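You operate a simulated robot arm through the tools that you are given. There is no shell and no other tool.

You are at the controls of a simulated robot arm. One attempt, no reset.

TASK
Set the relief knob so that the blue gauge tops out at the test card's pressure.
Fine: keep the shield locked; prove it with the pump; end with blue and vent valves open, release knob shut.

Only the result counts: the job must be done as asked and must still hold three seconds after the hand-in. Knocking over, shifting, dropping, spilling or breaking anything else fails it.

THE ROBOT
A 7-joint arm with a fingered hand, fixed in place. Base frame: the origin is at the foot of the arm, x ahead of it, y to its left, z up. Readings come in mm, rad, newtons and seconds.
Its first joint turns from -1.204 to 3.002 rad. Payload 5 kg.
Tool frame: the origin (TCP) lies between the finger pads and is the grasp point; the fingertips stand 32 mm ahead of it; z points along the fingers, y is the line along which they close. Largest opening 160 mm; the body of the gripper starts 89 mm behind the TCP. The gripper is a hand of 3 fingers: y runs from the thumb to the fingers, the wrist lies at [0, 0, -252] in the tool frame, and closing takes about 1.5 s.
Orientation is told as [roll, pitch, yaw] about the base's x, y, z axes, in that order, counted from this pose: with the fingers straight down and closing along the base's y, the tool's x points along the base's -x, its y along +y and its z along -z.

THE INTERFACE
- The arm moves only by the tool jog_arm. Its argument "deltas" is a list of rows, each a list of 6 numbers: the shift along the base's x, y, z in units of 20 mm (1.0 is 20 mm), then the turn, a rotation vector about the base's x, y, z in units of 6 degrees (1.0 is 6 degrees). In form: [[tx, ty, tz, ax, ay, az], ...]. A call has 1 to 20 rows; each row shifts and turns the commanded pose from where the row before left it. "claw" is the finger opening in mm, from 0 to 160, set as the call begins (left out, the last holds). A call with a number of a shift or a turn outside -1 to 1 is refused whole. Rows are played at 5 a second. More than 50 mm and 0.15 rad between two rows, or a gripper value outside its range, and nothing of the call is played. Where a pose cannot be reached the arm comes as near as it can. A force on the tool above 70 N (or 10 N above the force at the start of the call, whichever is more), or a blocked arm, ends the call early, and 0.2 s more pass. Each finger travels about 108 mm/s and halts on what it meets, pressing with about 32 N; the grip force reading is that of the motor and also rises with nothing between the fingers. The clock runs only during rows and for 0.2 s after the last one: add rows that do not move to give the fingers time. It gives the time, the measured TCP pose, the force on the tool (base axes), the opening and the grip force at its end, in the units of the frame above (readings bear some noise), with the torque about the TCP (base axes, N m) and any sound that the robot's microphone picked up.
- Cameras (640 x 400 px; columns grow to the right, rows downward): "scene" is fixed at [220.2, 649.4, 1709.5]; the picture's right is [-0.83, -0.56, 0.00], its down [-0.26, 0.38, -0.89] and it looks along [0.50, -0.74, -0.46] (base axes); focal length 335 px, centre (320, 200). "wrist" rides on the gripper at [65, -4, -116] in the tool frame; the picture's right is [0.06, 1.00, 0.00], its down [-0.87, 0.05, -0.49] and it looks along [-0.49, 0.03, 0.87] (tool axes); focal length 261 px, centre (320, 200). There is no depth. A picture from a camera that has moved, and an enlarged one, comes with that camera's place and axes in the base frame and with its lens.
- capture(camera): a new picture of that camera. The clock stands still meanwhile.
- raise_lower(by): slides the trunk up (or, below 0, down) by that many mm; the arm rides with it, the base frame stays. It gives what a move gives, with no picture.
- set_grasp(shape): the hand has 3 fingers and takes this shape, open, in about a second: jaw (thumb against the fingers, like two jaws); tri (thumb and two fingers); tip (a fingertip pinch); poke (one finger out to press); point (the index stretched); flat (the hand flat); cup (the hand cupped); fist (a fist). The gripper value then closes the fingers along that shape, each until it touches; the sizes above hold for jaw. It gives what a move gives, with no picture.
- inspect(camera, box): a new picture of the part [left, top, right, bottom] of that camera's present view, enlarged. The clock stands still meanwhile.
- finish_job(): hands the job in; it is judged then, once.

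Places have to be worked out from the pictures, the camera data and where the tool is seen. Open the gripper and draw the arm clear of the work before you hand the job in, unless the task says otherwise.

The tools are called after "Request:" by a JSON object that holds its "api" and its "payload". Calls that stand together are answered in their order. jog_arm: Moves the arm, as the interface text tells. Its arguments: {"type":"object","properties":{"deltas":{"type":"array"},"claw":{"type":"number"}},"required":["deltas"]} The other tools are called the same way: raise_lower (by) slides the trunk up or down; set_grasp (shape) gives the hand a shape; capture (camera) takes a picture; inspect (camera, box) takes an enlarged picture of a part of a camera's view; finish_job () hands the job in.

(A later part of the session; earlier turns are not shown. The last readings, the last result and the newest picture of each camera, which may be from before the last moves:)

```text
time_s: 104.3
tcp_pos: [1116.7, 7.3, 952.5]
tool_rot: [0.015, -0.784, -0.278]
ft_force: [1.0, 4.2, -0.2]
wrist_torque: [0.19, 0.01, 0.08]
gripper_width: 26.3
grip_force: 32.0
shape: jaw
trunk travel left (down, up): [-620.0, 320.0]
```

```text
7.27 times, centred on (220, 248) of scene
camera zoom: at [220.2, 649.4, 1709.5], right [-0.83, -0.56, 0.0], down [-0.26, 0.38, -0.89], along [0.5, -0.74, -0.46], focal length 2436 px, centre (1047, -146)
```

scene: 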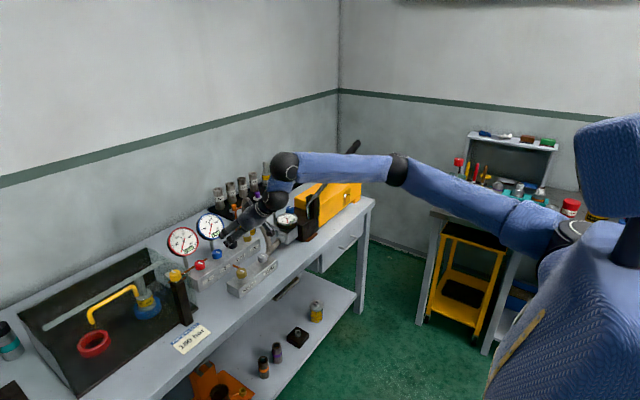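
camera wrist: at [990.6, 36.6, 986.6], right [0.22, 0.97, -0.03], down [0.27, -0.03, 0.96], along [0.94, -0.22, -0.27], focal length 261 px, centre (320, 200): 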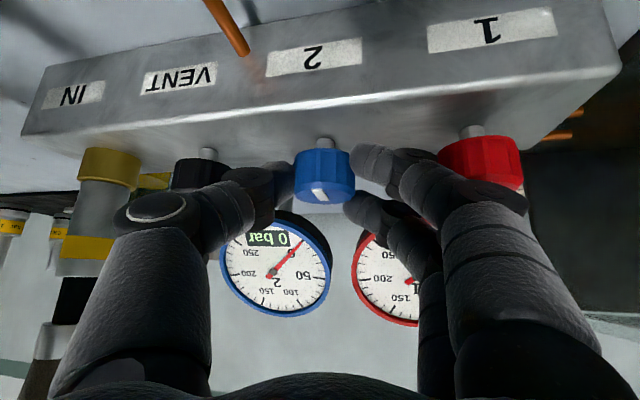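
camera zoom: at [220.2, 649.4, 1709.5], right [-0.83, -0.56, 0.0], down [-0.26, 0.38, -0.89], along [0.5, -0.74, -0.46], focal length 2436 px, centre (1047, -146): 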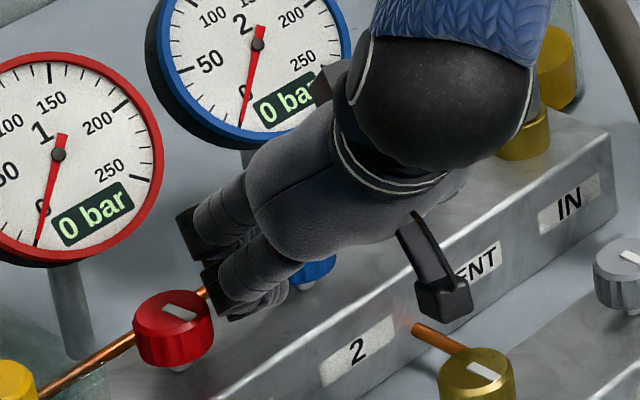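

Firm grip (32 N). Now rotate counter-clockwise about the knob axis by 30° first and see the response.

Request:
{"api": "jog_arm", "payload": {"deltas": [[-0.008, -0.033, 0, 0, 0, 1], [-0.004, -0.034, 0, 0, 0, 1], [0, -0.034, 0, 0, 0, 1], [0.003, -0.034, 0, 0, 0, 1], [0.006, -0.033, 0, 0, 0, 1]]}}

Request:
{"api": "capture", "payload": {"camera": "wrist"}}

Request:
{"api": "inspect", "payload": {"camera": "scene", "box": [180, 220, 260, 275]}}

```text
time_s: 105.5
tcp_pos: [1116.1, 2.4, 951.6]
tool_rot: [0.018, -0.785, 0.243]
ft_force: [6.3, -10.3, 4.1]
wrist_torque: [-0.22, -0.17, -0.19]
gripper_width: 26.6
grip_force: 32.2
shape: jaw
trunk travel left (down, up): [-620.0, 320.0]
```

```text
taken
camera wrist: at [992.8, -34.9, 986.5], right [-0.29, 0.96, -0.03], down [0.25, 0.11, 0.96], along [0.92, 0.28, -0.27], focal length 261 px, centre (320, 200)
```

wrist: 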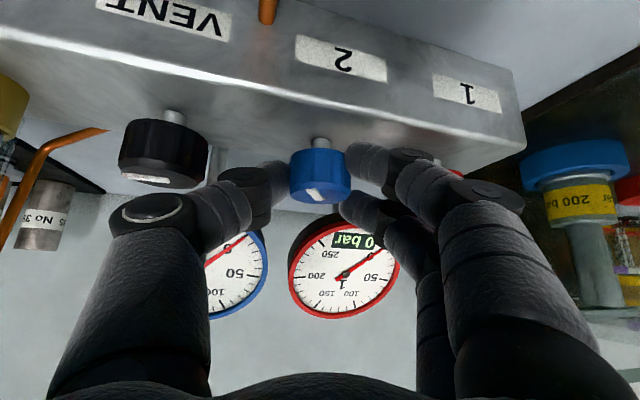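

```text
7.27 times, centred on (220, 248) of scene
camera zoom: at [220.2, 649.4, 1709.5], right [-0.83, -0.56, 0.0], down [-0.26, 0.38, -0.89], along [0.5, -0.74, -0.46], focal length 2436 px, centre (1047, -146)
```

zoom: 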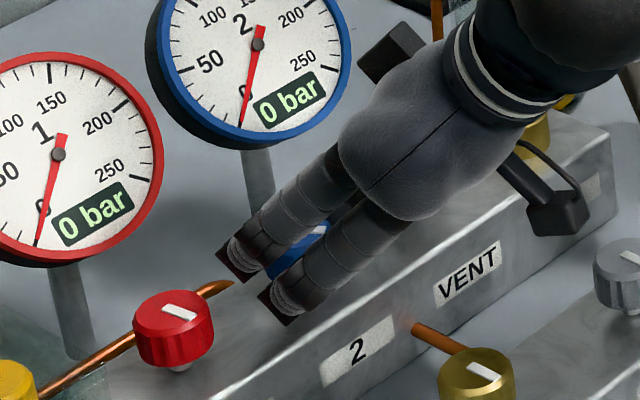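

Torque is small. I'll zoom on the blue knob's mark to verify it turned with the hand.

Request:
{"api": "inspect", "payload": {"camera": "wrist", "box": [280, 120, 370, 220]}}

Request:
{"api": "inspect", "payload": {"camera": "wrist", "box": [110, 90, 220, 200]}}

```text
4.00 times, centred on (325, 170) of wrist
camera zoom: at [992.8, -34.9, 986.5], right [-0.29, 0.96, -0.03], down [0.25, 0.11, 0.96], along [0.92, 0.28, -0.27], focal length 1043 px, centre (300, 320)
```

zoom: 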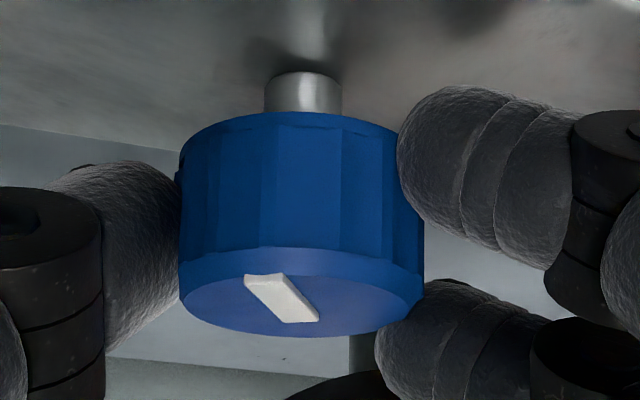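

```text
3.64 times, centred on (165, 145) of wrist
camera zoom: at [992.8, -34.9, 986.5], right [-0.29, 0.96, -0.03], down [0.25, 0.11, 0.96], along [0.92, 0.28, -0.27], focal length 948 px, centre (884, 400)
```

zoom: 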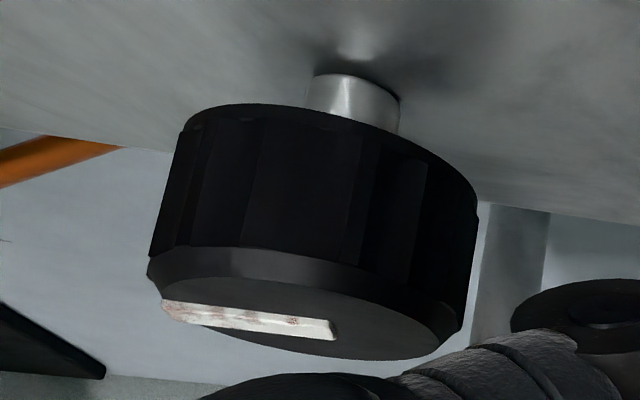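

The pointer has turned ~30° with the hand, so the grip holds. Continue another 30°.

Request:
{"api": "jog_arm", "payload": {"deltas": [[0.01, -0.033, 0, 0, 0, 1], [0.013, -0.032, 0, 0, 0, 1], [0.016, -0.031, 0, 0, 0, 1], [0.019, -0.029, 0, 0, 0, 1], [0.021, -0.027, 0, 0, 0, 1]]}}

Request:
{"api": "inspect", "payload": {"camera": "wrist", "box": [280, 120, 370, 220]}}

Request:
{"api": "inspect", "payload": {"camera": "scene", "box": [180, 220, 260, 275]}}

```text
time_s: 106.7
tcp_pos: [1116.3, -2.8, 951.3]
tool_rot: [0.018, -0.789, 0.764]
ft_force: [8.6, -23.4, 8.0]
wrist_torque: [-0.52, -0.48, -0.35]
gripper_width: 27.9
grip_force: 31.7
shape: jaw
trunk travel left (down, up): [-620.0, 320.0]
```

```text
4.00 times, centred on (325, 170) of wrist
camera zoom: at [1029.0, -94.9, 986.1], right [-0.73, 0.68, -0.03], down [0.16, 0.22, 0.96], along [0.66, 0.7, -0.27], focal length 1043 px, centre (300, 320)
```

zoom: 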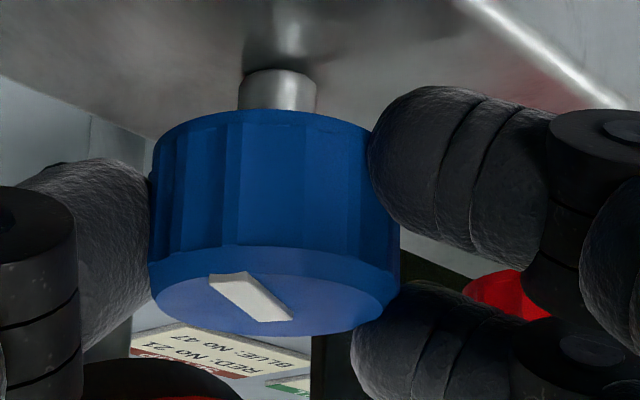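

```text
7.27 times, centred on (220, 248) of scene
camera zoom: at [220.2, 649.4, 1709.5], right [-0.83, -0.56, 0.0], down [-0.26, 0.38, -0.89], along [0.5, -0.74, -0.46], focal length 2436 px, centre (1047, -146)
```

zoom: 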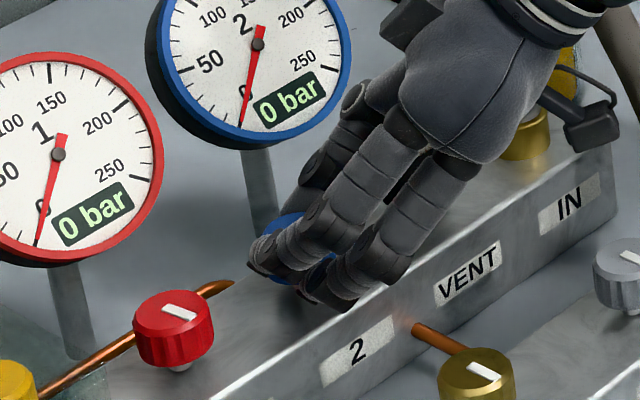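

Knob turned ~60°, side force has built to ~25 N from slight misalignment. Open to release it and rotate back 45° for a second stroke.

Request:
{"api": "jog_arm", "payload": {"deltas": [[0, 0, 0, 0, 0, 0], [0, 0, 0, 0, 0, 0], [0, 0, 0, 0, 0, 0], [0, 0, 0, 0, 0, 0]], "claw": 56}}

Request:
{"api": "inspect", "payload": {"camera": "wrist", "box": [240, 100, 420, 230]}}

```text
time_s: 107.7
tcp_pos: [1116.3, 3.0, 952.0]
tool_rot: [0.018, -0.786, 0.767]
ft_force: [0.7, 1.1, 0.8]
wrist_torque: [-0.03, 0.01, 0.02]
gripper_width: 56.0
grip_force: 0.0
shape: jaw
trunk travel left (down, up): [-620.0, 320.0]
```

```text
3.08 times, centred on (330, 165) of wrist
camera zoom: at [1028.6, -90.2, 985.8], right [-0.73, 0.68, -0.03], down [0.16, 0.22, 0.96], along [0.66, 0.7, -0.27], focal length 802 px, centre (289, 308)
```

zoom: 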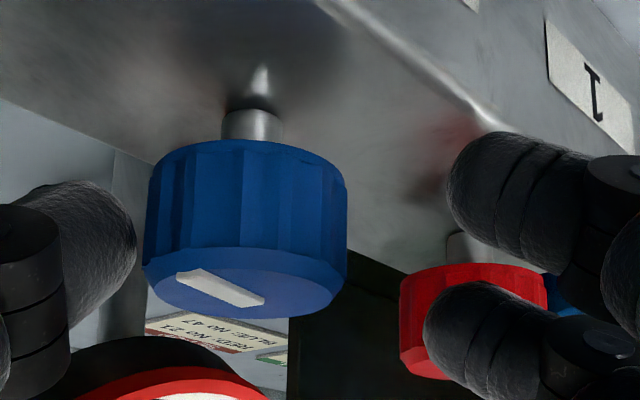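

Free of force now. The true knob axis seems nearer (1126, 2). I'll recentre, rotate the open hand back ~42° about that axis, ready for a second stroke.

Request:
{"api": "jog_arm", "payload": {"deltas": [[0.195, -0.325, 0, 0, 0, 0], [-0.027, 0.032, 0, 0, 0, -1], [-0.024, 0.034, 0, 0, 0, -1], [-0.02, 0.037, 0, 0, 0, -1], [-0.016, 0.039, 0, 0, 0, -1], [-0.012, 0.04, 0, 0, 0, -1], [-0.008, 0.041, 0, 0, 0, -1], [-0.004, 0.042, 0, 0, 0, -1]]}}

Request:
{"api": "inspect", "payload": {"camera": "wrist", "box": [220, 90, 420, 230]}}

```text
time_s: 109.5
tcp_pos: [1117.5, -1.5, 949.6]
tool_rot: [0.012, -0.786, 0.032]
ft_force: [-0.2, 3.3, 0.9]
wrist_torque: [0.0, 0.0, -0.03]
gripper_width: 54.3
grip_force: 0.1
shape: jaw
trunk travel left (down, up): [-620.0, 320.0]
```

```text
2.86 times, centred on (320, 160) of wrist
camera zoom: at [991.1, -10.9, 985.0], right [-0.09, 1.0, -0.03], down [0.26, 0.06, 0.96], along [0.96, 0.07, -0.27], focal length 745 px, centre (320, 314)
```

zoom: 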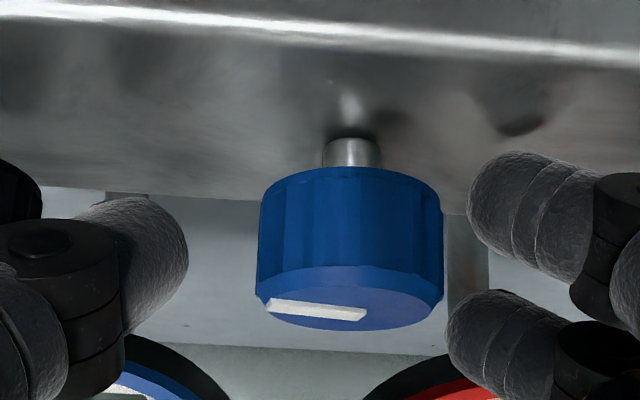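

The blue pointer now points nearly to -y (like VENT). I'll recentre, grip again and turn on gently to feel whether there is a stop at 90°.

Request:
{"api": "jog_arm", "payload": {"deltas": [[0.1, 0.2, 0, 0, 0, 0], [0, 0, 0, 0, 0, 0]]}}

Request:
{"api": "jog_arm", "payload": {"deltas": [[0, 0, 0, 0, 0, 0], [0, 0, 0, 0, 0, 0], [0, 0, 0, 0, 0, 0], [0, 0, 0, 0, 0, 0], [0, -0.04, 0, 0, 0, 1], [0.005, -0.042, 0, 0, 0, 1]], "claw": 20}}

Request:
{"api": "inspect", "payload": {"camera": "wrist", "box": [220, 90, 420, 230]}}

```text
time_s: 110.1
tcp_pos: [1121.4, 3.7, 950.0]
tool_rot: [0.014, -0.787, 0.034]
ft_force: [-1.0, -0.5, -0.1]
wrist_torque: [-0.01, -0.01, -0.01]
gripper_width: 55.8
grip_force: 0.0
shape: jaw
trunk travel left (down, up): [-620.0, 320.0]
```

```text
time_s: 111.5
tcp_pos: [1121.4, 0.6, 949.5]
tool_rot: [0.018, -0.786, 0.243]
ft_force: [12.1, -0.7, 2.3]
wrist_torque: [-0.02, -0.12, -0.2]
gripper_width: 25.5
grip_force: 31.9
shape: jaw
trunk travel left (down, up): [-620.0, 320.0]
```

```text
2.86 times, centred on (320, 160) of wrist
camera zoom: at [999.0, -34.5, 984.8], right [-0.29, 0.95, -0.03], down [0.25, 0.11, 0.96], along [0.92, 0.28, -0.27], focal length 745 px, centre (320, 314)
```

zoom: 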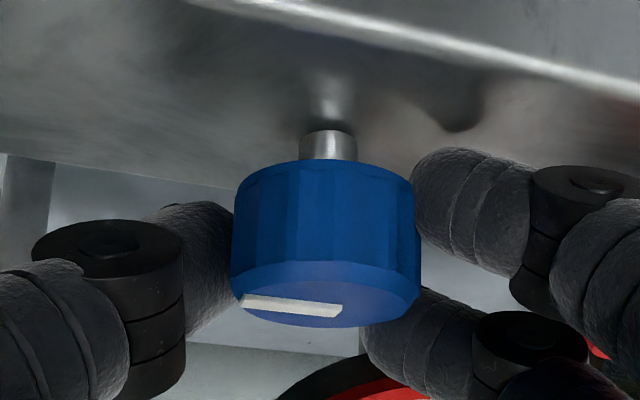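

Turned another 12° freely. I'll continue in 6° steps watching the torque for a stop.

Request:
{"api": "jog_arm", "payload": {"deltas": [[0.01, -0.041, 0, 0, 0, 1]]}}

Request:
{"api": "jog_arm", "payload": {"deltas": [[0.014, -0.04, 0, 0, 0, 1]]}}

Request:
{"api": "inspect", "payload": {"camera": "wrist", "box": [220, 90, 420, 230]}}

```text
time_s: 111.9
tcp_pos: [1121.3, -0.6, 949.7]
tool_rot: [0.016, -0.787, 0.348]
ft_force: [16.2, -1.6, 2.2]
wrist_torque: [0.15, -0.08, -0.54]
gripper_width: 24.5
grip_force: 32.2
shape: jaw
trunk travel left (down, up): [-620.0, 320.0]
```

```text
time_s: 112.3
tcp_pos: [1123.4, -0.4, 950.4]
tool_rot: [0.017, -0.783, 0.451]
ft_force: [22.6, 0.1, 2.9]
wrist_torque: [0.11, -0.13, -0.84]
gripper_width: 24.2
grip_force: 32.2
shape: jaw
trunk travel left (down, up): [-620.0, 320.0]
```

```text
2.86 times, centred on (320, 160) of wrist
camera zoom: at [1010.6, -61.2, 984.9], right [-0.49, 0.87, -0.03], down [0.22, 0.16, 0.96], along [0.85, 0.46, -0.27], focal length 745 px, centre (320, 314)
```

zoom: 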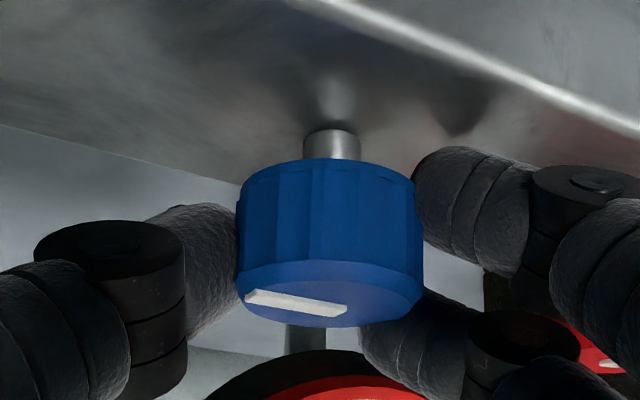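

Torque rose to 0.84 N m with slight slip: the blue knob is at its counter-clockwise stop (pointer to -y). Open, rotate the hand back to yaw 0, and retreat up and back.

Request:
{"api": "jog_arm", "payload": {"deltas": [[0, 0, 0, 0, 0, 0], [0, 0, 0, 0, 0, 0], [0, 0, 0, 0, 0, 0], [-0.015, 0.038, 0, 0, 0, -1], [-0.012, 0.04, 0, 0, 0, -1], [-0.008, 0.041, 0, 0, 0, -1], [-0.004, 0.042, 0, 0, 0, -1], [-0.5, 0, 0.5, 0, 0, 0], [-0.7, 0, 0.7, 0, 0, 0], [-0.7, 0, 0.7, 0, 0, 0], [-0.7, 0, 0.7, 0, 0, 0], [-0.7, 0, 0.7, 0, 0, 0]], "claw": 56}}

Request:
{"api": "capture", "payload": {"camera": "wrist"}}

Request:
{"api": "inspect", "payload": {"camera": "scene", "box": [150, 200, 310, 300]}}

```text
time_s: 114.9
tcp_pos: [1055.3, 2.3, 1018.0]
tool_rot: [0.015, -0.787, 0.034]
ft_force: [-0.7, 1.1, 0.1]
wrist_torque: [0.02, -0.02, 0.01]
gripper_width: 55.8
grip_force: 0.2
shape: jaw
trunk travel left (down, up): [-620.0, 320.0]
```

```text
taken
camera wrist: at [927.5, -6.4, 1052.7], right [-0.09, 1.0, -0.03], down [0.26, 0.06, 0.96], along [0.96, 0.08, -0.27], focal length 261 px, centre (320, 200)
```

wrist: 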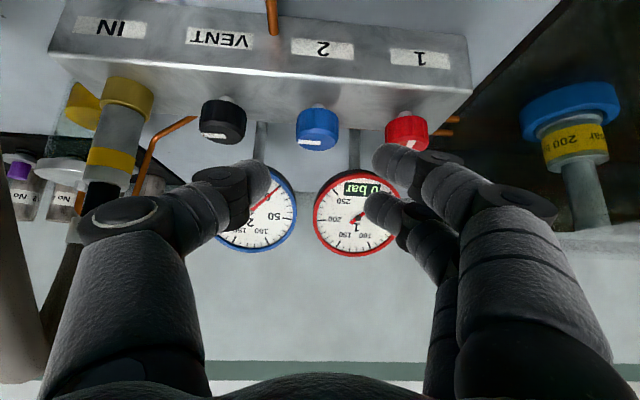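

```text
4.00 times, centred on (230, 250) of scene
camera zoom: at [220.2, 649.4, 1709.5], right [-0.83, -0.56, 0.0], down [-0.26, 0.38, -0.89], along [0.5, -0.74, -0.46], focal length 1340 px, centre (680, 0)
```

zoom: 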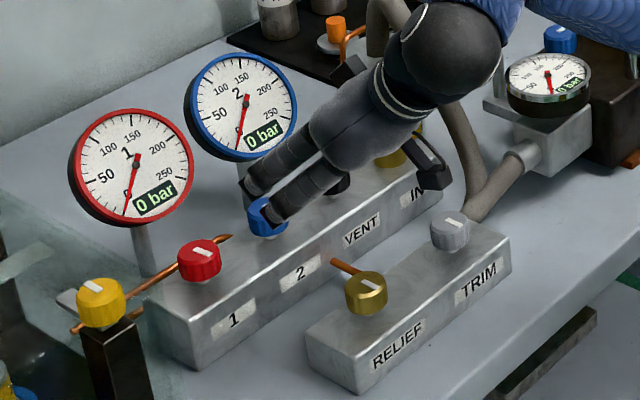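

The red knob's mark looks different here; I'll zoom to check whether it was nudged.

Request:
{"api": "inspect", "payload": {"camera": "scene", "box": [170, 240, 240, 290]}}

Request:
{"api": "inspect", "payload": {"camera": "wrist", "box": [190, 80, 450, 180]}}

```text
8.00 times, centred on (205, 265) of scene
camera zoom: at [220.2, 649.4, 1709.5], right [-0.83, -0.56, 0.0], down [-0.26, 0.38, -0.89], along [0.5, -0.74, -0.46], focal length 2680 px, centre (1240, -320)
```

zoom: 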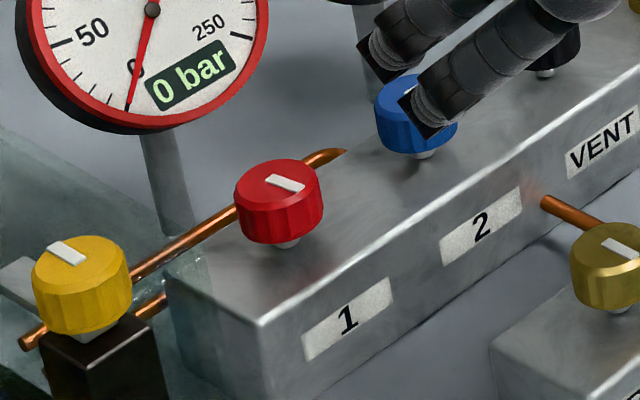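

```text
2.46 times, centred on (320, 130) of wrist
camera zoom: at [927.5, -6.4, 1052.7], right [-0.09, 1.0, -0.03], down [0.26, 0.06, 0.96], along [0.96, 0.08, -0.27], focal length 642 px, centre (320, 372)
```

zoom: 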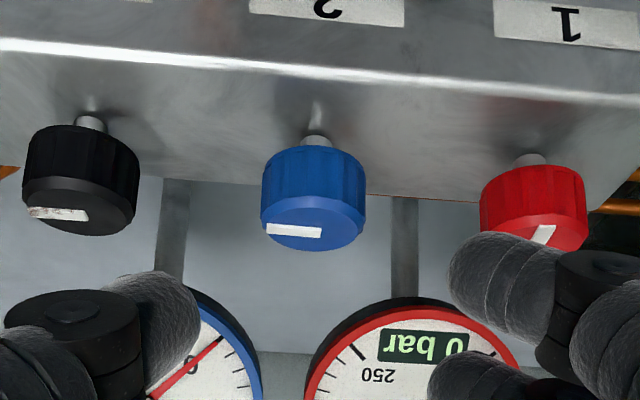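

Red is unchanged (still toward me). Next VENT: I'll approach with yaw -25° so the thumb side stays clear of the IN fitting and hose, with a narrower 46 mm opening.

Request:
{"api": "jog_arm", "payload": {"deltas": [[-0.3, -0.3, 0.5, 0, 0, -0.9], [-0.2, -0.5, 0.2, 0, 0, -0.9], [0, -0.5, 0, 0, 0, -0.9], [0.2, -0.5, 0, 0, 0, -0.9], [0.4, -0.5, -0.4, 0, 0, -0.9], [0.5, -0.37, -0.6, 0, 0, 0], [0.4, 0, -0.45, 0, 0, 0]], "claw": 46}}

Request:
{"api": "capture", "payload": {"camera": "wrist"}}

Request:
{"api": "inspect", "payload": {"camera": "scene", "box": [180, 190, 310, 280]}}

```text
time_s: 116.5
tcp_pos: [1074.6, -48.8, 999.6]
tool_rot: [0.015, -0.787, -0.434]
ft_force: [0.3, -0.6, 0.3]
wrist_torque: [0.02, 0.02, 0.0]
gripper_width: 46.1
grip_force: 0.0
shape: jaw
trunk travel left (down, up): [-620.0, 320.0]
```

```text
taken
camera wrist: at [955.9, -0.5, 1035.3], right [0.37, 0.93, -0.03], down [0.26, -0.07, 0.96], along [0.89, -0.37, -0.27], focal length 261 px, centre (320, 200)
```

wrist: 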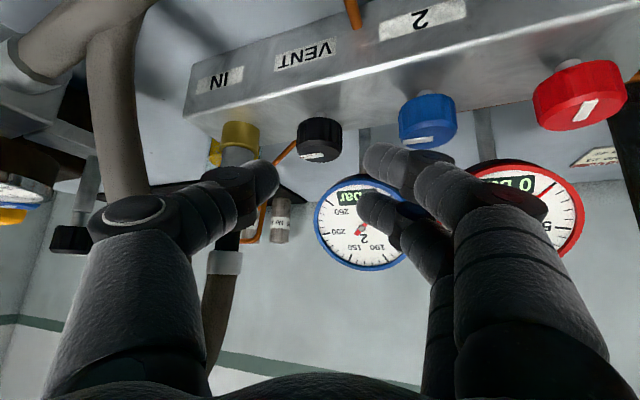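

```text
4.44 times, centred on (245, 235) of scene
camera zoom: at [220.2, 649.4, 1709.5], right [-0.83, -0.56, 0.0], down [-0.26, 0.38, -0.89], along [0.5, -0.74, -0.46], focal length 1489 px, centre (653, 44)
```

zoom: 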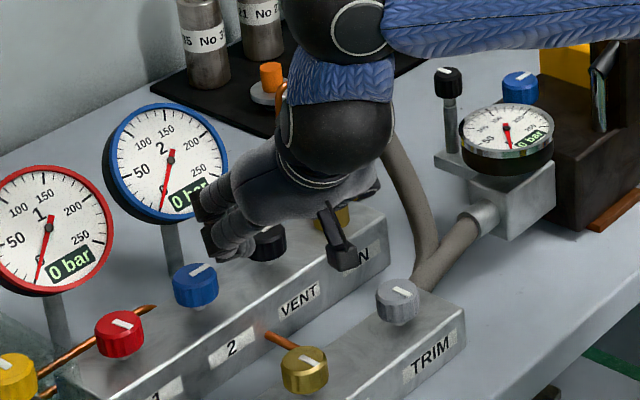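

Well centred on VENT. Advance along the tool axis to the knob.

Request:
{"api": "jog_arm", "payload": {"deltas": [[0.355, -0.17, -0.388, 0, 0, 0], [0.355, -0.17, -0.388, 0, 0, 0], [0.355, -0.17, -0.388, 0, 0, 0], [0.355, -0.17, -0.388, 0, 0, 0], [0.355, -0.17, -0.388, 0, 0, 0], [0.355, -0.17, -0.388, 0, 0, 0]]}}

Request:
{"api": "capture", "payload": {"camera": "wrist"}}

Request:
{"api": "inspect", "payload": {"camera": "scene", "box": [190, 210, 290, 280]}}

```text
time_s: 117.9
tcp_pos: [1115.3, -71.6, 957.9]
tool_rot: [0.017, -0.786, -0.438]
ft_force: [-3.7, -6.4, 8.3]
wrist_torque: [0.36, -0.1, 0.12]
gripper_width: 44.5
grip_force: 0.0
shape: jaw
trunk travel left (down, up): [-620.0, 320.0]
```

```text
taken
camera wrist: at [997.8, -22.6, 992.5], right [0.37, 0.93, -0.03], down [0.26, -0.07, 0.96], along [0.89, -0.37, -0.27], focal length 261 px, centre (320, 200)
```

wrist: 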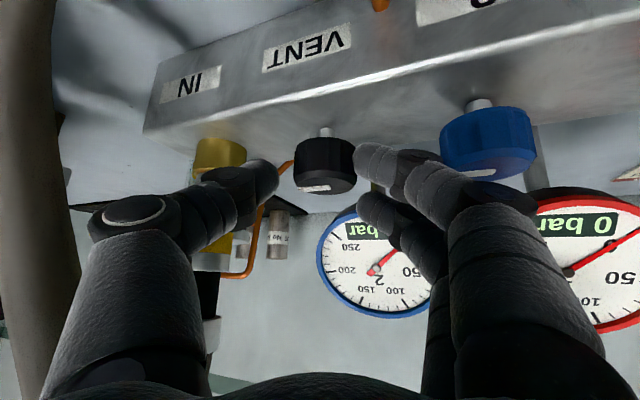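

```text
5.71 times, centred on (240, 245) of scene
camera zoom: at [220.2, 649.4, 1709.5], right [-0.83, -0.56, 0.0], down [-0.26, 0.38, -0.89], along [0.5, -0.74, -0.46], focal length 1914 px, centre (777, -57)
```

zoom: 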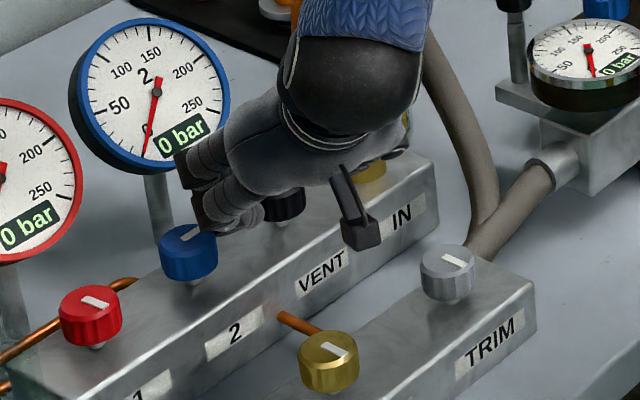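

The right finger is resting on the blue knob (z force 8 N), so a 45° tilt is too flat here. I'll back off and try a steeper hand (30° tilt), which keeps knuckles above the neighbours.

Request:
{"api": "jog_arm", "payload": {"deltas": [[-0.32, 0.15, 0.36, 0, 0, 0], [-0.5, 0.24, 0.6, 0, 0, 0], [-0.5, 0.24, 0.8, 0, 0, 0.5], [-0.3, 0.1, 0.8, 0, 0.5, 0.7], [0, 0, 0.5, 0, 1, 1], [0, 0, 0.5, 0, 1, 1]]}}

Request:
{"api": "inspect", "payload": {"camera": "scene", "box": [180, 230, 270, 290]}}

```text
time_s: 119.3
tcp_pos: [1083.3, -55.3, 1026.6]
tool_rot: [-0.054, -0.53, -0.055]
ft_force: [-0.3, 0.8, -0.1]
wrist_torque: [-0.02, 0.0, -0.03]
gripper_width: 46.1
grip_force: 0.0
shape: jaw
trunk travel left (down, up): [-620.0, 320.0]
```

```text
6.67 times, centred on (225, 260) of scene
camera zoom: at [220.2, 649.4, 1709.5], right [-0.83, -0.56, 0.0], down [-0.26, 0.38, -0.89], along [0.5, -0.74, -0.46], focal length 2233 px, centre (953, -200)
```

zoom: 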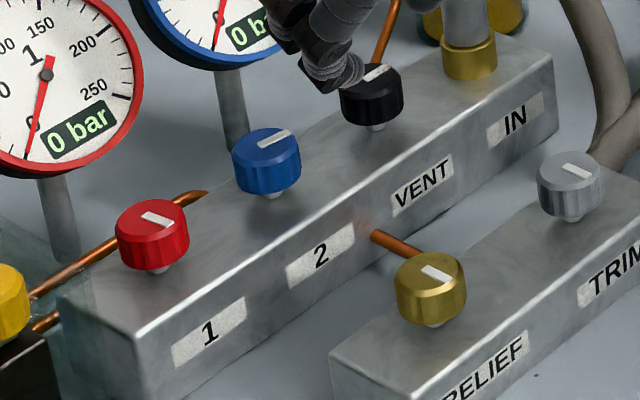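

Blue is fine. Now with a ~30° tilt and yaw -4°, I'll approach VENT on a path that keeps the thumb knuckle off the hose: first come down slightly left, then slide over.

Request:
{"api": "jog_arm", "payload": {"deltas": [[0.2, 0, -0.6, 0.5, 0, 0], [0.25, -0.1, -0.6, 0, 0, 0], [0.15, -0.35, -0.4, 0, 0, 0], [0.2, -0.35, -0.5, 0, 0, 0]], "claw": 46}}

Request:
{"api": "capture", "payload": {"camera": "wrist"}}

Request:
{"api": "inspect", "payload": {"camera": "scene", "box": [190, 200, 290, 270]}}

```text
time_s: 120.3
tcp_pos: [1100.8, -71.6, 983.6]
tool_rot: [0.006, -0.525, -0.088]
ft_force: [-0.3, 0.2, 0.1]
wrist_torque: [0.02, -0.01, 0.01]
gripper_width: 46.1
grip_force: 0.1
shape: jaw
trunk travel left (down, up): [-620.0, 320.0]
```

```text
taken
camera wrist: at [986.3, -66.0, 1050.6], right [0.03, 1.0, -0.03], down [0.51, 0.01, 0.86], along [0.86, -0.04, -0.51], focal length 261 px, centre (320, 200)
```

wrist: 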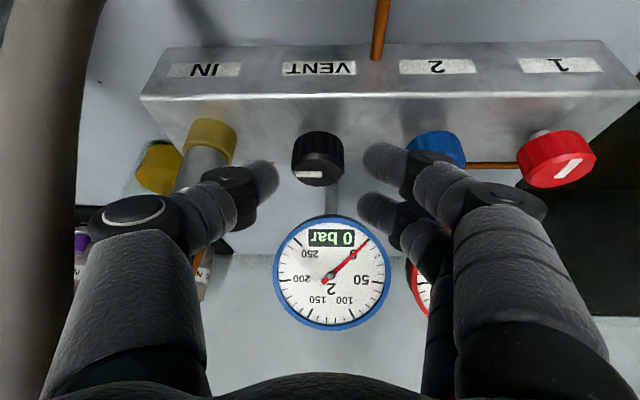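

```text
5.71 times, centred on (240, 235) of scene
camera zoom: at [220.2, 649.4, 1709.5], right [-0.83, -0.56, 0.0], down [-0.26, 0.38, -0.89], along [0.5, -0.74, -0.46], focal length 1914 px, centre (777, 0)
```

zoom: 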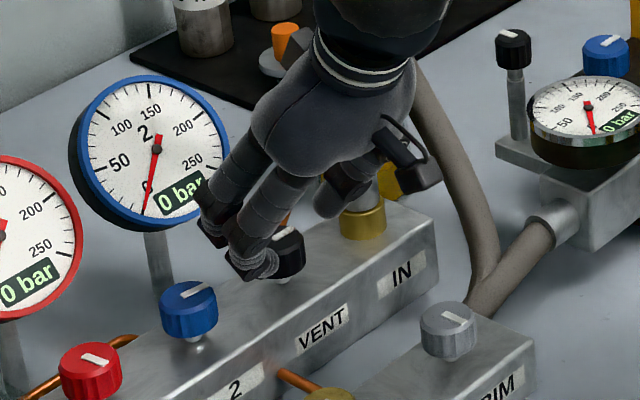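

Centred. Descend the remaining 30 mm along the tool axis.

Request:
{"api": "jog_arm", "payload": {"deltas": [[0.2, -0.01, -0.38, 0, 0, 0], [0.2, -0.01, -0.38, 0, 0, 0], [0.2, -0.01, -0.38, 0, 0, 0], [0.2, -0.01, -0.38, 0, 0, 0]]}}

Request:
{"api": "inspect", "payload": {"camera": "wrist", "box": [200, 90, 440, 240]}}

```text
time_s: 121.3
tcp_pos: [1117.4, -73.8, 951.9]
tool_rot: [0.007, -0.525, -0.088]
ft_force: [-0.8, -0.1, 0.5]
wrist_torque: [-0.02, 0.0, -0.03]
gripper_width: 45.7
grip_force: 0.0
shape: jaw
trunk travel left (down, up): [-620.0, 320.0]
```

```text
2.67 times, centred on (320, 165) of wrist
camera zoom: at [1002.5, -68.1, 1019.8], right [0.03, 1.0, -0.03], down [0.51, 0.01, 0.86], along [0.86, -0.04, -0.51], focal length 695 px, centre (320, 293)
```

zoom: 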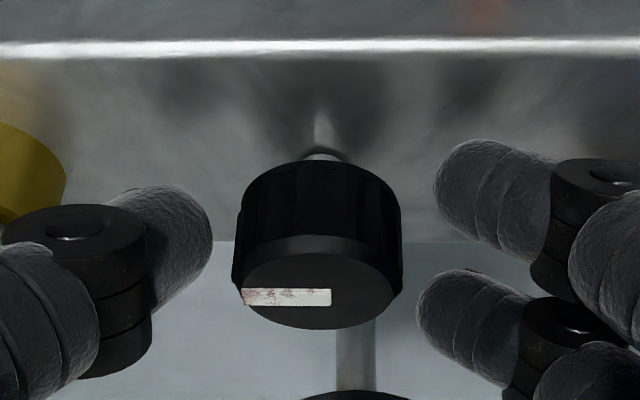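

No contact and well centred; VENT's pointer is exactly at -y. Grip and turn clockwise 18°.

Request:
{"api": "jog_arm", "payload": {"deltas": [[0, 0, 0, 0, 0, 0], [0, 0, 0, 0, 0, 0], [0, 0, 0, 0, 0, 0], [0, 0, 0, 0, 0, 0], [0.005, 0.034, 0, 0, 0, -1], [0.008, 0.033, 0, 0, 0, -1], [0.012, 0.032, 0, 0, 0, -1]], "claw": 20}}

Request:
{"api": "inspect", "payload": {"camera": "wrist", "box": [200, 90, 440, 240]}}

Request:
{"api": "inspect", "payload": {"camera": "scene", "box": [190, 210, 290, 280]}}

```text
time_s: 122.9
tcp_pos: [1116.9, -69.9, 952.6]
tool_rot: [0.007, -0.527, -0.403]
ft_force: [1.5, 1.7, -4.6]
wrist_torque: [0.1, 0.08, 0.04]
gripper_width: 24.7
grip_force: 31.7
shape: jaw
trunk travel left (down, up): [-620.0, 320.0]
```

```text
2.67 times, centred on (320, 165) of wrist
camera zoom: at [1010.3, -29.3, 1020.0], right [0.34, 0.94, -0.03], down [0.48, -0.15, 0.86], along [0.81, -0.3, -0.51], focal length 695 px, centre (320, 293)
```

zoom: 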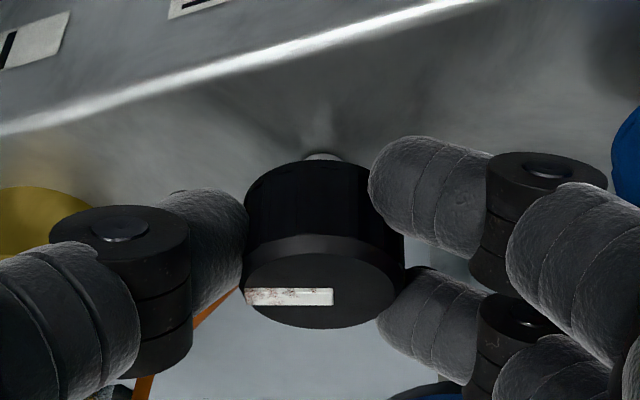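

```text
5.71 times, centred on (240, 245) of scene
camera zoom: at [220.2, 649.4, 1709.5], right [-0.83, -0.56, 0.0], down [-0.26, 0.38, -0.89], along [0.5, -0.74, -0.46], focal length 1914 px, centre (777, -57)
```

zoom: 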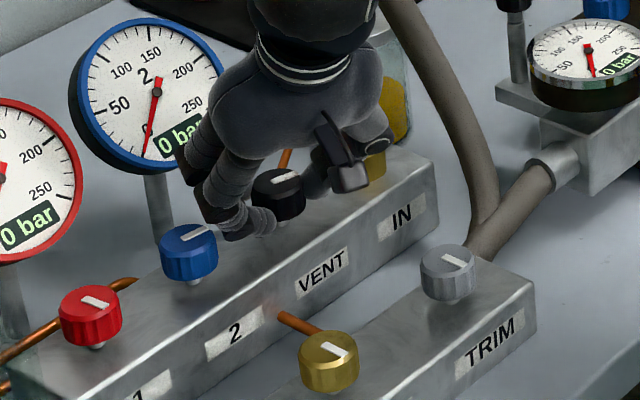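

VENT follows. Continue 12° more, watching forces.

Request:
{"api": "jog_arm", "payload": {"deltas": [[0.015, 0.031, 0, 0, 0, -1], [0.018, 0.029, 0, 0, 0, -1]]}}

Request:
{"api": "inspect", "payload": {"camera": "scene", "box": [190, 210, 290, 280]}}

```text
time_s: 123.5
tcp_pos: [1117.8, -67.3, 953.1]
tool_rot: [0.007, -0.528, -0.612]
ft_force: [3.3, 7.1, -2.0]
wrist_torque: [0.26, -0.02, 0.12]
gripper_width: 24.2
grip_force: 32.3
shape: jaw
trunk travel left (down, up): [-620.0, 320.0]
```

```text
5.71 times, centred on (240, 245) of scene
camera zoom: at [220.2, 649.4, 1709.5], right [-0.83, -0.56, 0.0], down [-0.26, 0.38, -0.89], along [0.5, -0.74, -0.46], focal length 1914 px, centre (777, -57)
```

zoom: 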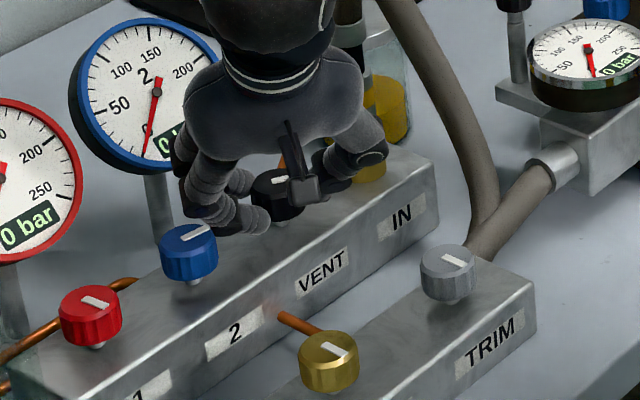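

Still free and within reach. Continue 18° more.

Request:
{"api": "jog_arm", "payload": {"deltas": [[0.021, 0.027, 0, 0, 0, -1], [0.023, 0.025, 0, 0, 0, -1], [0.026, 0.023, 0, 0, 0, -1]]}}

Request:
{"api": "inspect", "payload": {"camera": "scene", "box": [190, 210, 290, 280]}}

Request:
{"api": "inspect", "payload": {"camera": "wrist", "box": [200, 90, 440, 240]}}

```text
time_s: 124.3
tcp_pos: [1119.5, -65.3, 954.0]
tool_rot: [0.007, -0.526, -0.928]
ft_force: [7.6, 10.5, -0.9]
wrist_torque: [0.4, -0.2, 0.21]
gripper_width: 24.1
grip_force: 31.9
shape: jaw
trunk travel left (down, up): [-620.0, 320.0]
```

```text
5.71 times, centred on (240, 245) of scene
camera zoom: at [220.2, 649.4, 1709.5], right [-0.83, -0.56, 0.0], down [-0.26, 0.38, -0.89], along [0.5, -0.74, -0.46], focal length 1914 px, centre (777, -57)
```

zoom: 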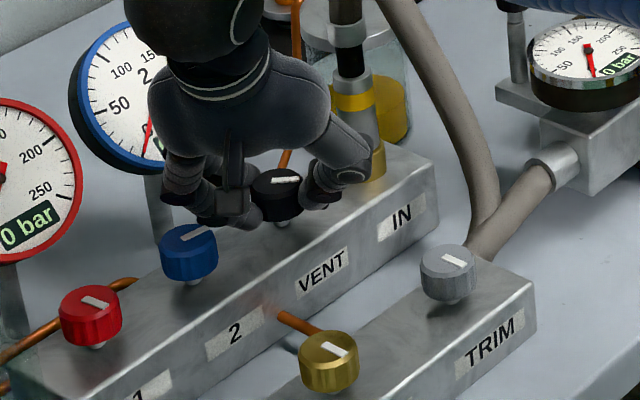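

```text
2.67 times, centred on (320, 165) of wrist
camera zoom: at [1047.0, 23.2, 1019.9], right [0.76, 0.65, -0.03], down [0.34, -0.37, 0.86], along [0.55, -0.67, -0.51], focal length 695 px, centre (320, 293)
```

zoom: 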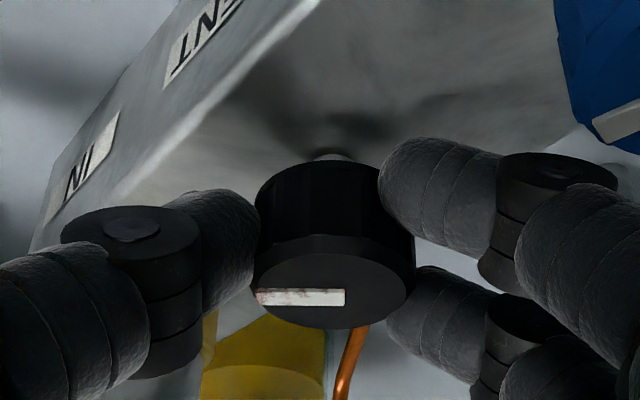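

VENT is about halfway; no obstruction. Continue 18° more.

Request:
{"api": "jog_arm", "payload": {"deltas": [[0.028, 0.02, 0, 0, 0, -1], [0.03, 0.017, 0, 0, 0, -1], [0.031, 0.014, 0, 0, 0, -1]]}}

Request:
{"api": "inspect", "payload": {"camera": "scene", "box": [190, 210, 290, 280]}}

Request:
{"api": "inspect", "payload": {"camera": "wrist", "box": [200, 90, 440, 240]}}

```text
time_s: 124.7
tcp_pos: [1125.2, -63.7, 950.9]
tool_rot: [0.001, -0.582, -0.937]
ft_force: [-41.6, 30.8, 21.2]
wrist_torque: [0.33, 0.93, -0.3]
gripper_width: 30.0
grip_force: 32.0
shape: jaw
trunk travel left (down, up): [-620.0, 320.0]
stopped in row 2: the force on the tool passed its limit at 85 N (the readings are from after the stop); the commanded pose is now the measured one
```

```text
5.71 times, centred on (240, 245) of scene
camera zoom: at [220.2, 649.4, 1709.5], right [-0.83, -0.56, 0.0], down [-0.26, 0.38, -0.89], along [0.5, -0.74, -0.46], focal length 1914 px, centre (777, -57)
```

zoom: 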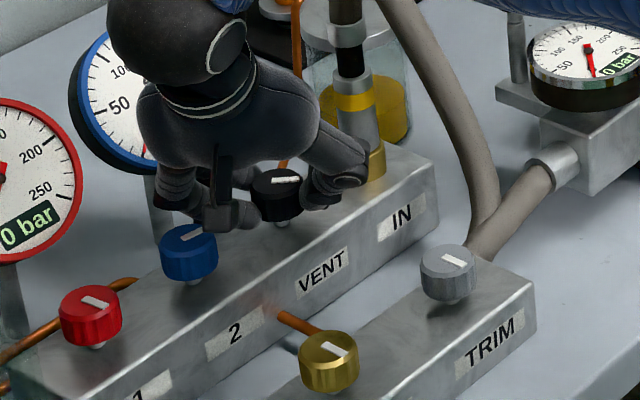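

```text
2.67 times, centred on (320, 165) of wrist
camera zoom: at [1052.1, 29.1, 1011.0], right [0.77, 0.63, -0.03], down [0.31, -0.34, 0.89], along [0.55, -0.7, -0.46], focal length 695 px, centre (320, 293)
```

zoom: 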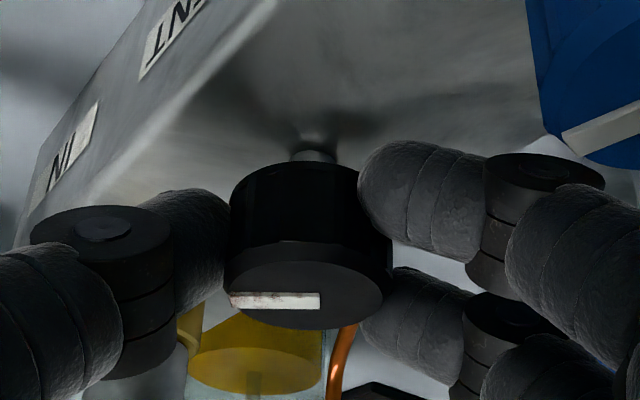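

A hard contact stopped the turn (85 N) – something obstructs. I'll look at the whole arm.

Request:
{"api": "capture", "payload": {"camera": "scene"}}

Request:
{"api": "capture", "payload": {"camera": "wrist"}}

```text
taken
```

scene: 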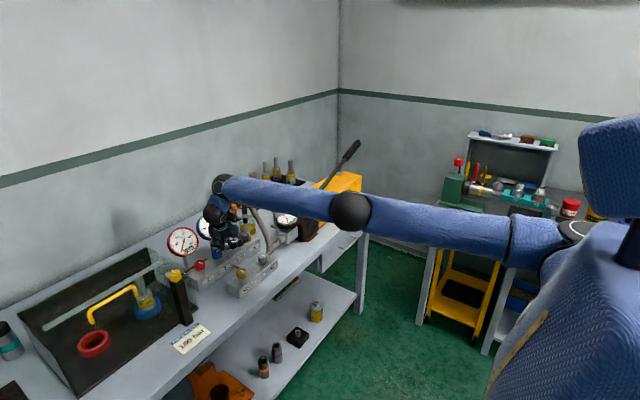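

```text
taken
camera wrist: at [1052.1, 29.1, 1011.0], right [0.77, 0.63, -0.03], down [0.31, -0.34, 0.89], along [0.55, -0.7, -0.46], focal length 261 px, centre (320, 200)
```

wrist: 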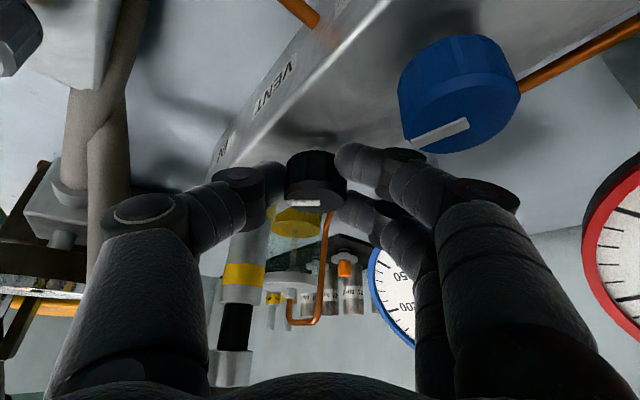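

The arm is simply at full stretch (elbow straight), which made the last rows jump; VENT has turned ~48°. I open slightly, re-centre, and rotate the hand back for another stroke.

Request:
{"api": "jog_arm", "payload": {"deltas": [[0, 0, 0, 0, 0, 0], [0, 0, 0, 0, 0, 0], [0, 0, 0, 0, 0, 0]], "claw": 42}}

Request:
{"api": "inspect", "payload": {"camera": "wrist", "box": [200, 90, 440, 240]}}

```text
time_s: 125.5
tcp_pos: [1128.2, -72.9, 947.3]
tool_rot: [-0.003, -0.583, -0.948]
ft_force: [2.6, -5.2, 17.1]
wrist_torque: [0.09, -0.33, -0.16]
gripper_width: 41.9
grip_force: 0.1
shape: jaw
trunk travel left (down, up): [-620.0, 320.0]
```

```text
2.67 times, centred on (320, 165) of wrist
camera zoom: at [1056.1, 21.8, 1007.5], right [0.78, 0.62, -0.04], down [0.31, -0.34, 0.89], along [0.54, -0.7, -0.46], focal length 695 px, centre (320, 293)
```

zoom: 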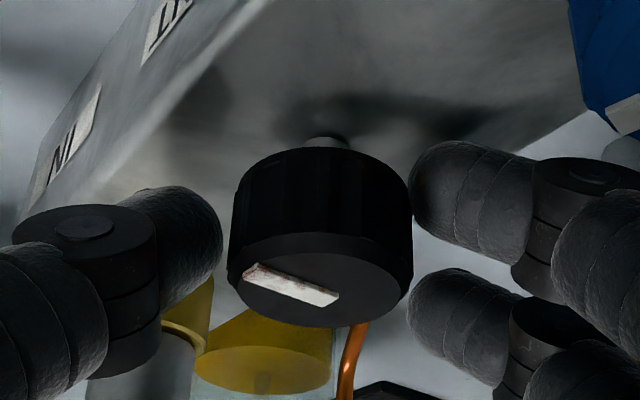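

The VENT pointer seems to have moved further relative to the hand. I'll check from the scene camera.

Request:
{"api": "inspect", "payload": {"camera": "scene", "box": [200, 220, 270, 270]}}

```text
8.00 times, centred on (235, 245) of scene
camera zoom: at [220.2, 649.4, 1709.5], right [-0.83, -0.56, 0.0], down [-0.26, 0.38, -0.89], along [0.5, -0.74, -0.46], focal length 2680 px, centre (1000, -160)
```

zoom: 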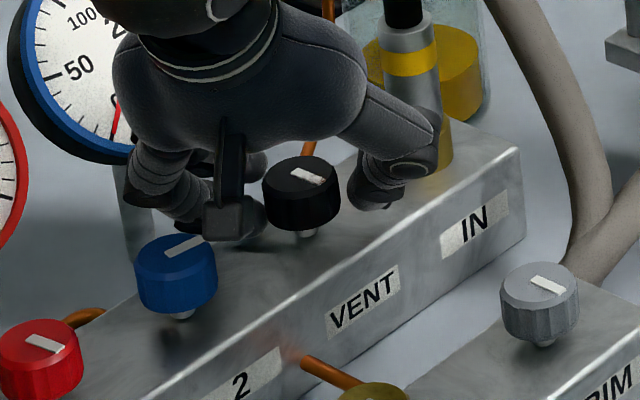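

VENT has snapped fully to the -x position (these valves have detents) — so VENT is now turned to the same position as the closed-looking valves. Lift straight up and retreat.

Request:
{"api": "jog_arm", "payload": {"deltas": [[0, 0, 0.3, 0, 0, 0], [0, 0, 0.5, 0, 0, 0], [0, 0, 1, 0, 0, 0], [-0.3, 0.3, 1, 0, 0, 0], [-0.7, 0.3, 1, 0, 0, 1], [-0.8, 0.3, 1, 0, 0, 1], [-0.8, 0.3, 0.5, 0, 0, 1], [-0.8, 0.3, 0, 0, 0, 1], [-0.8, 0, 0, 0, 0, 1], [-0.8, 0, 0, 0, 0, 1], [-0.8, 0, 0, 0, 0, 1], [0, 0, 0, 0, 0, 1], [0, 0, 0, 0, 0, 1]]}}

Request:
{"api": "capture", "payload": {"camera": "scene"}}

Request:
{"api": "inspect", "payload": {"camera": "scene", "box": [170, 220, 270, 290]}}

```text
time_s: 128.3
tcp_pos: [1011.9, -40.0, 1050.1]
tool_rot: [-0.001, -0.58, -0.002]
ft_force: [0.2, -0.9, 0.7]
wrist_torque: [-0.03, -0.02, -0.01]
gripper_width: 42.2
grip_force: 0.1
shape: jaw
out of reach, approached as far as the arm can: row 5
trunk travel left (down, up): [-620.0, 320.0]
```

```text
taken
```

scene: 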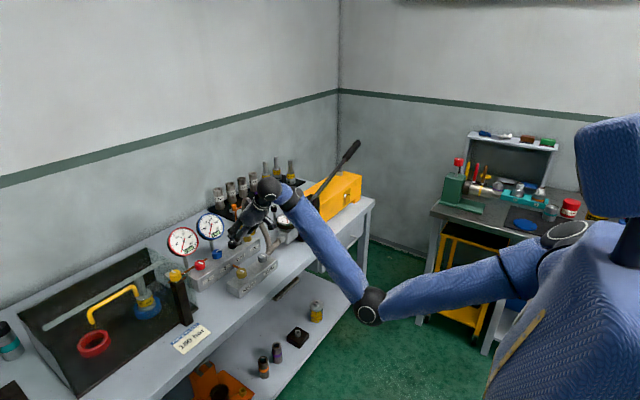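

```text
5.71 times, centred on (220, 255) of scene
camera zoom: at [220.2, 649.4, 1709.5], right [-0.83, -0.56, 0.0], down [-0.26, 0.38, -0.89], along [0.5, -0.74, -0.46], focal length 1914 px, centre (891, -114)
```

zoom: 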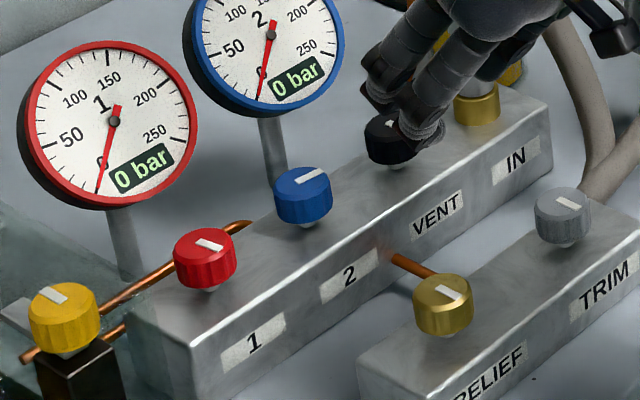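

All clear; the elbow has swung below, which is fine. Next I'll view the pump and its release knob: move back, up and to the right at a safe height.

Request:
{"api": "jog_arm", "payload": {"deltas": [[-1, 0, 1, 0, 0, 0], [-1, 0, 1, 0, 0, 0], [-1, 0, 1, 0, 0, 0], [-1, -1, 1, 0, 0, 0], [0, -1, 1, 0, 0, 0], [0, -1, 1, 0, 0, 0], [0, -1, 0, 0, 0, 0], [0, -1, 0, 0, 0, 0], [0, -1, 0, 0, 0, 0], [0, -1, 0, 0, 0, 0], [0, -1, 0, 0, 0, 0], [0, -1, 0, 0, 0, 0], [0, -1, 0, 0, 0, 0], [0, -1, 0, 0, 0, 0], [0, -1, 0, 0, 0, 0], [0, -1, 0, 0, 0, 0]]}}

Request:
{"api": "capture", "payload": {"camera": "wrist"}}

Request:
{"api": "capture", "payload": {"camera": "scene"}}

```text
time_s: 131.7
tcp_pos: [957.9, -260.5, 1098.1]
tool_rot: [-0.002, -0.582, -0.001]
ft_force: [0.4, -0.1, -0.1]
wrist_torque: [-0.01, -0.01, -0.01]
gripper_width: 42.2
grip_force: 0.0
shape: jaw
out of reach, approached as far as the arm can: row 3, 4, 5, 6, 7, 9, 11
trunk travel left (down, up): [-620.0, 320.0]
```

```text
taken
camera wrist: at [840.2, -263.5, 1158.3], right [-0.05, 1.0, -0.04], down [0.46, 0.05, 0.89], along [0.89, 0.03, -0.46], focal length 261 px, centre (320, 200)
```

wrist: 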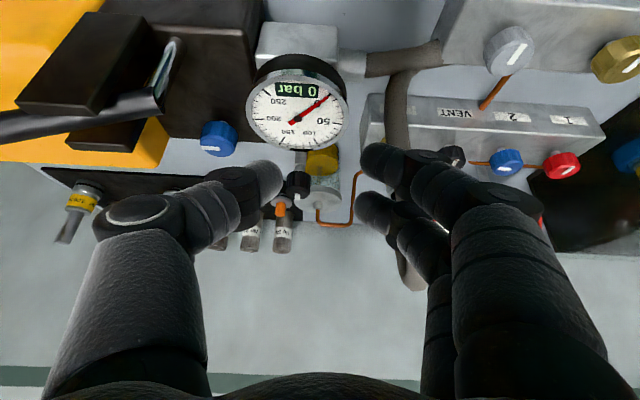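

```text
taken
```

scene: 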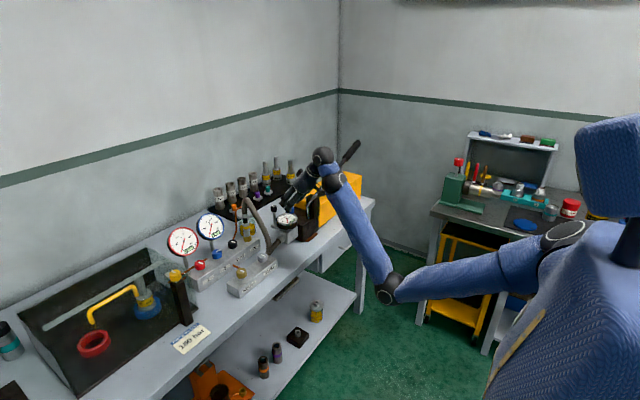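

The pump gauge, release knob and lever bracket are in view. I'll zoom in for positions and the release pointer.

Request:
{"api": "inspect", "payload": {"camera": "wrist", "box": [0, 0, 360, 225]}}

Request:
{"api": "inspect", "payload": {"camera": "scene", "box": [260, 180, 350, 250]}}

Request:
{"api": "inspect", "payload": {"camera": "wrist", "box": [170, 90, 330, 210]}}

```text
1.78 times, centred on (180, 112) of wrist
camera zoom: at [840.2, -263.5, 1158.3], right [-0.05, 1.0, -0.04], down [0.46, 0.05, 0.89], along [0.89, 0.03, -0.46], focal length 463 px, centre (569, 356)
```

zoom: 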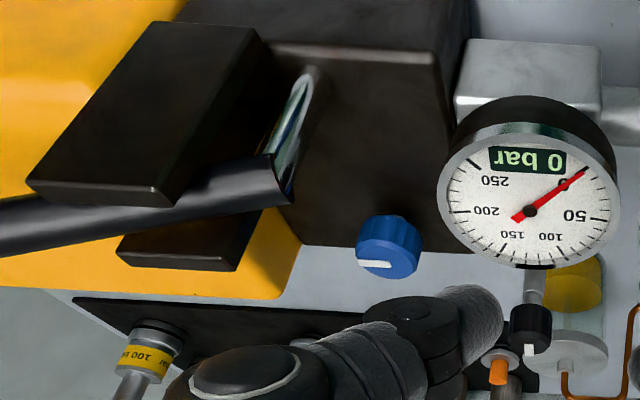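

```text
5.71 times, centred on (305, 215) of scene
camera zoom: at [220.2, 649.4, 1709.5], right [-0.83, -0.56, 0.0], down [-0.26, 0.38, -0.89], along [0.5, -0.74, -0.46], focal length 1914 px, centre (406, 114)
```

zoom: 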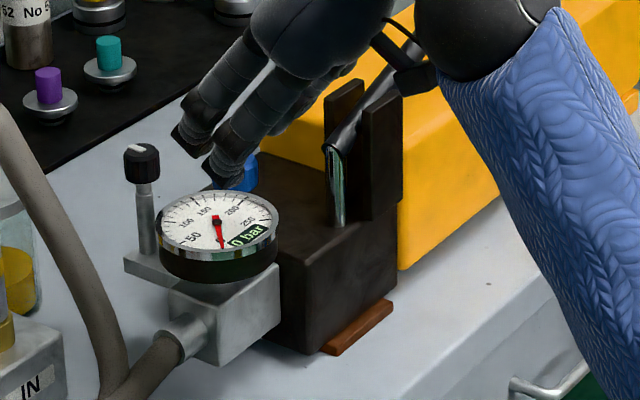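

```text
3.33 times, centred on (250, 150) of wrist
camera zoom: at [840.2, -263.5, 1158.3], right [-0.05, 1.0, -0.04], down [0.46, 0.05, 0.89], along [0.89, 0.03, -0.46], focal length 869 px, centre (553, 367)
```

zoom: 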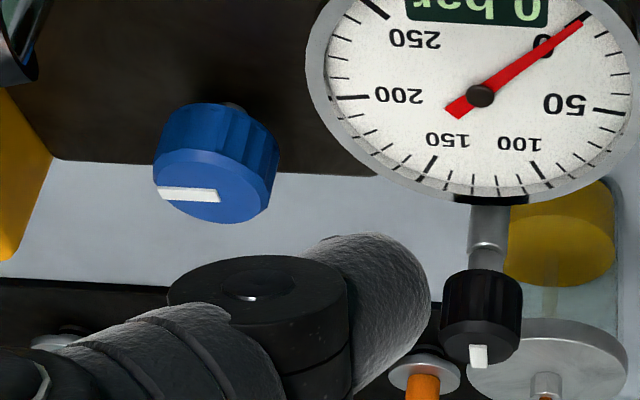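

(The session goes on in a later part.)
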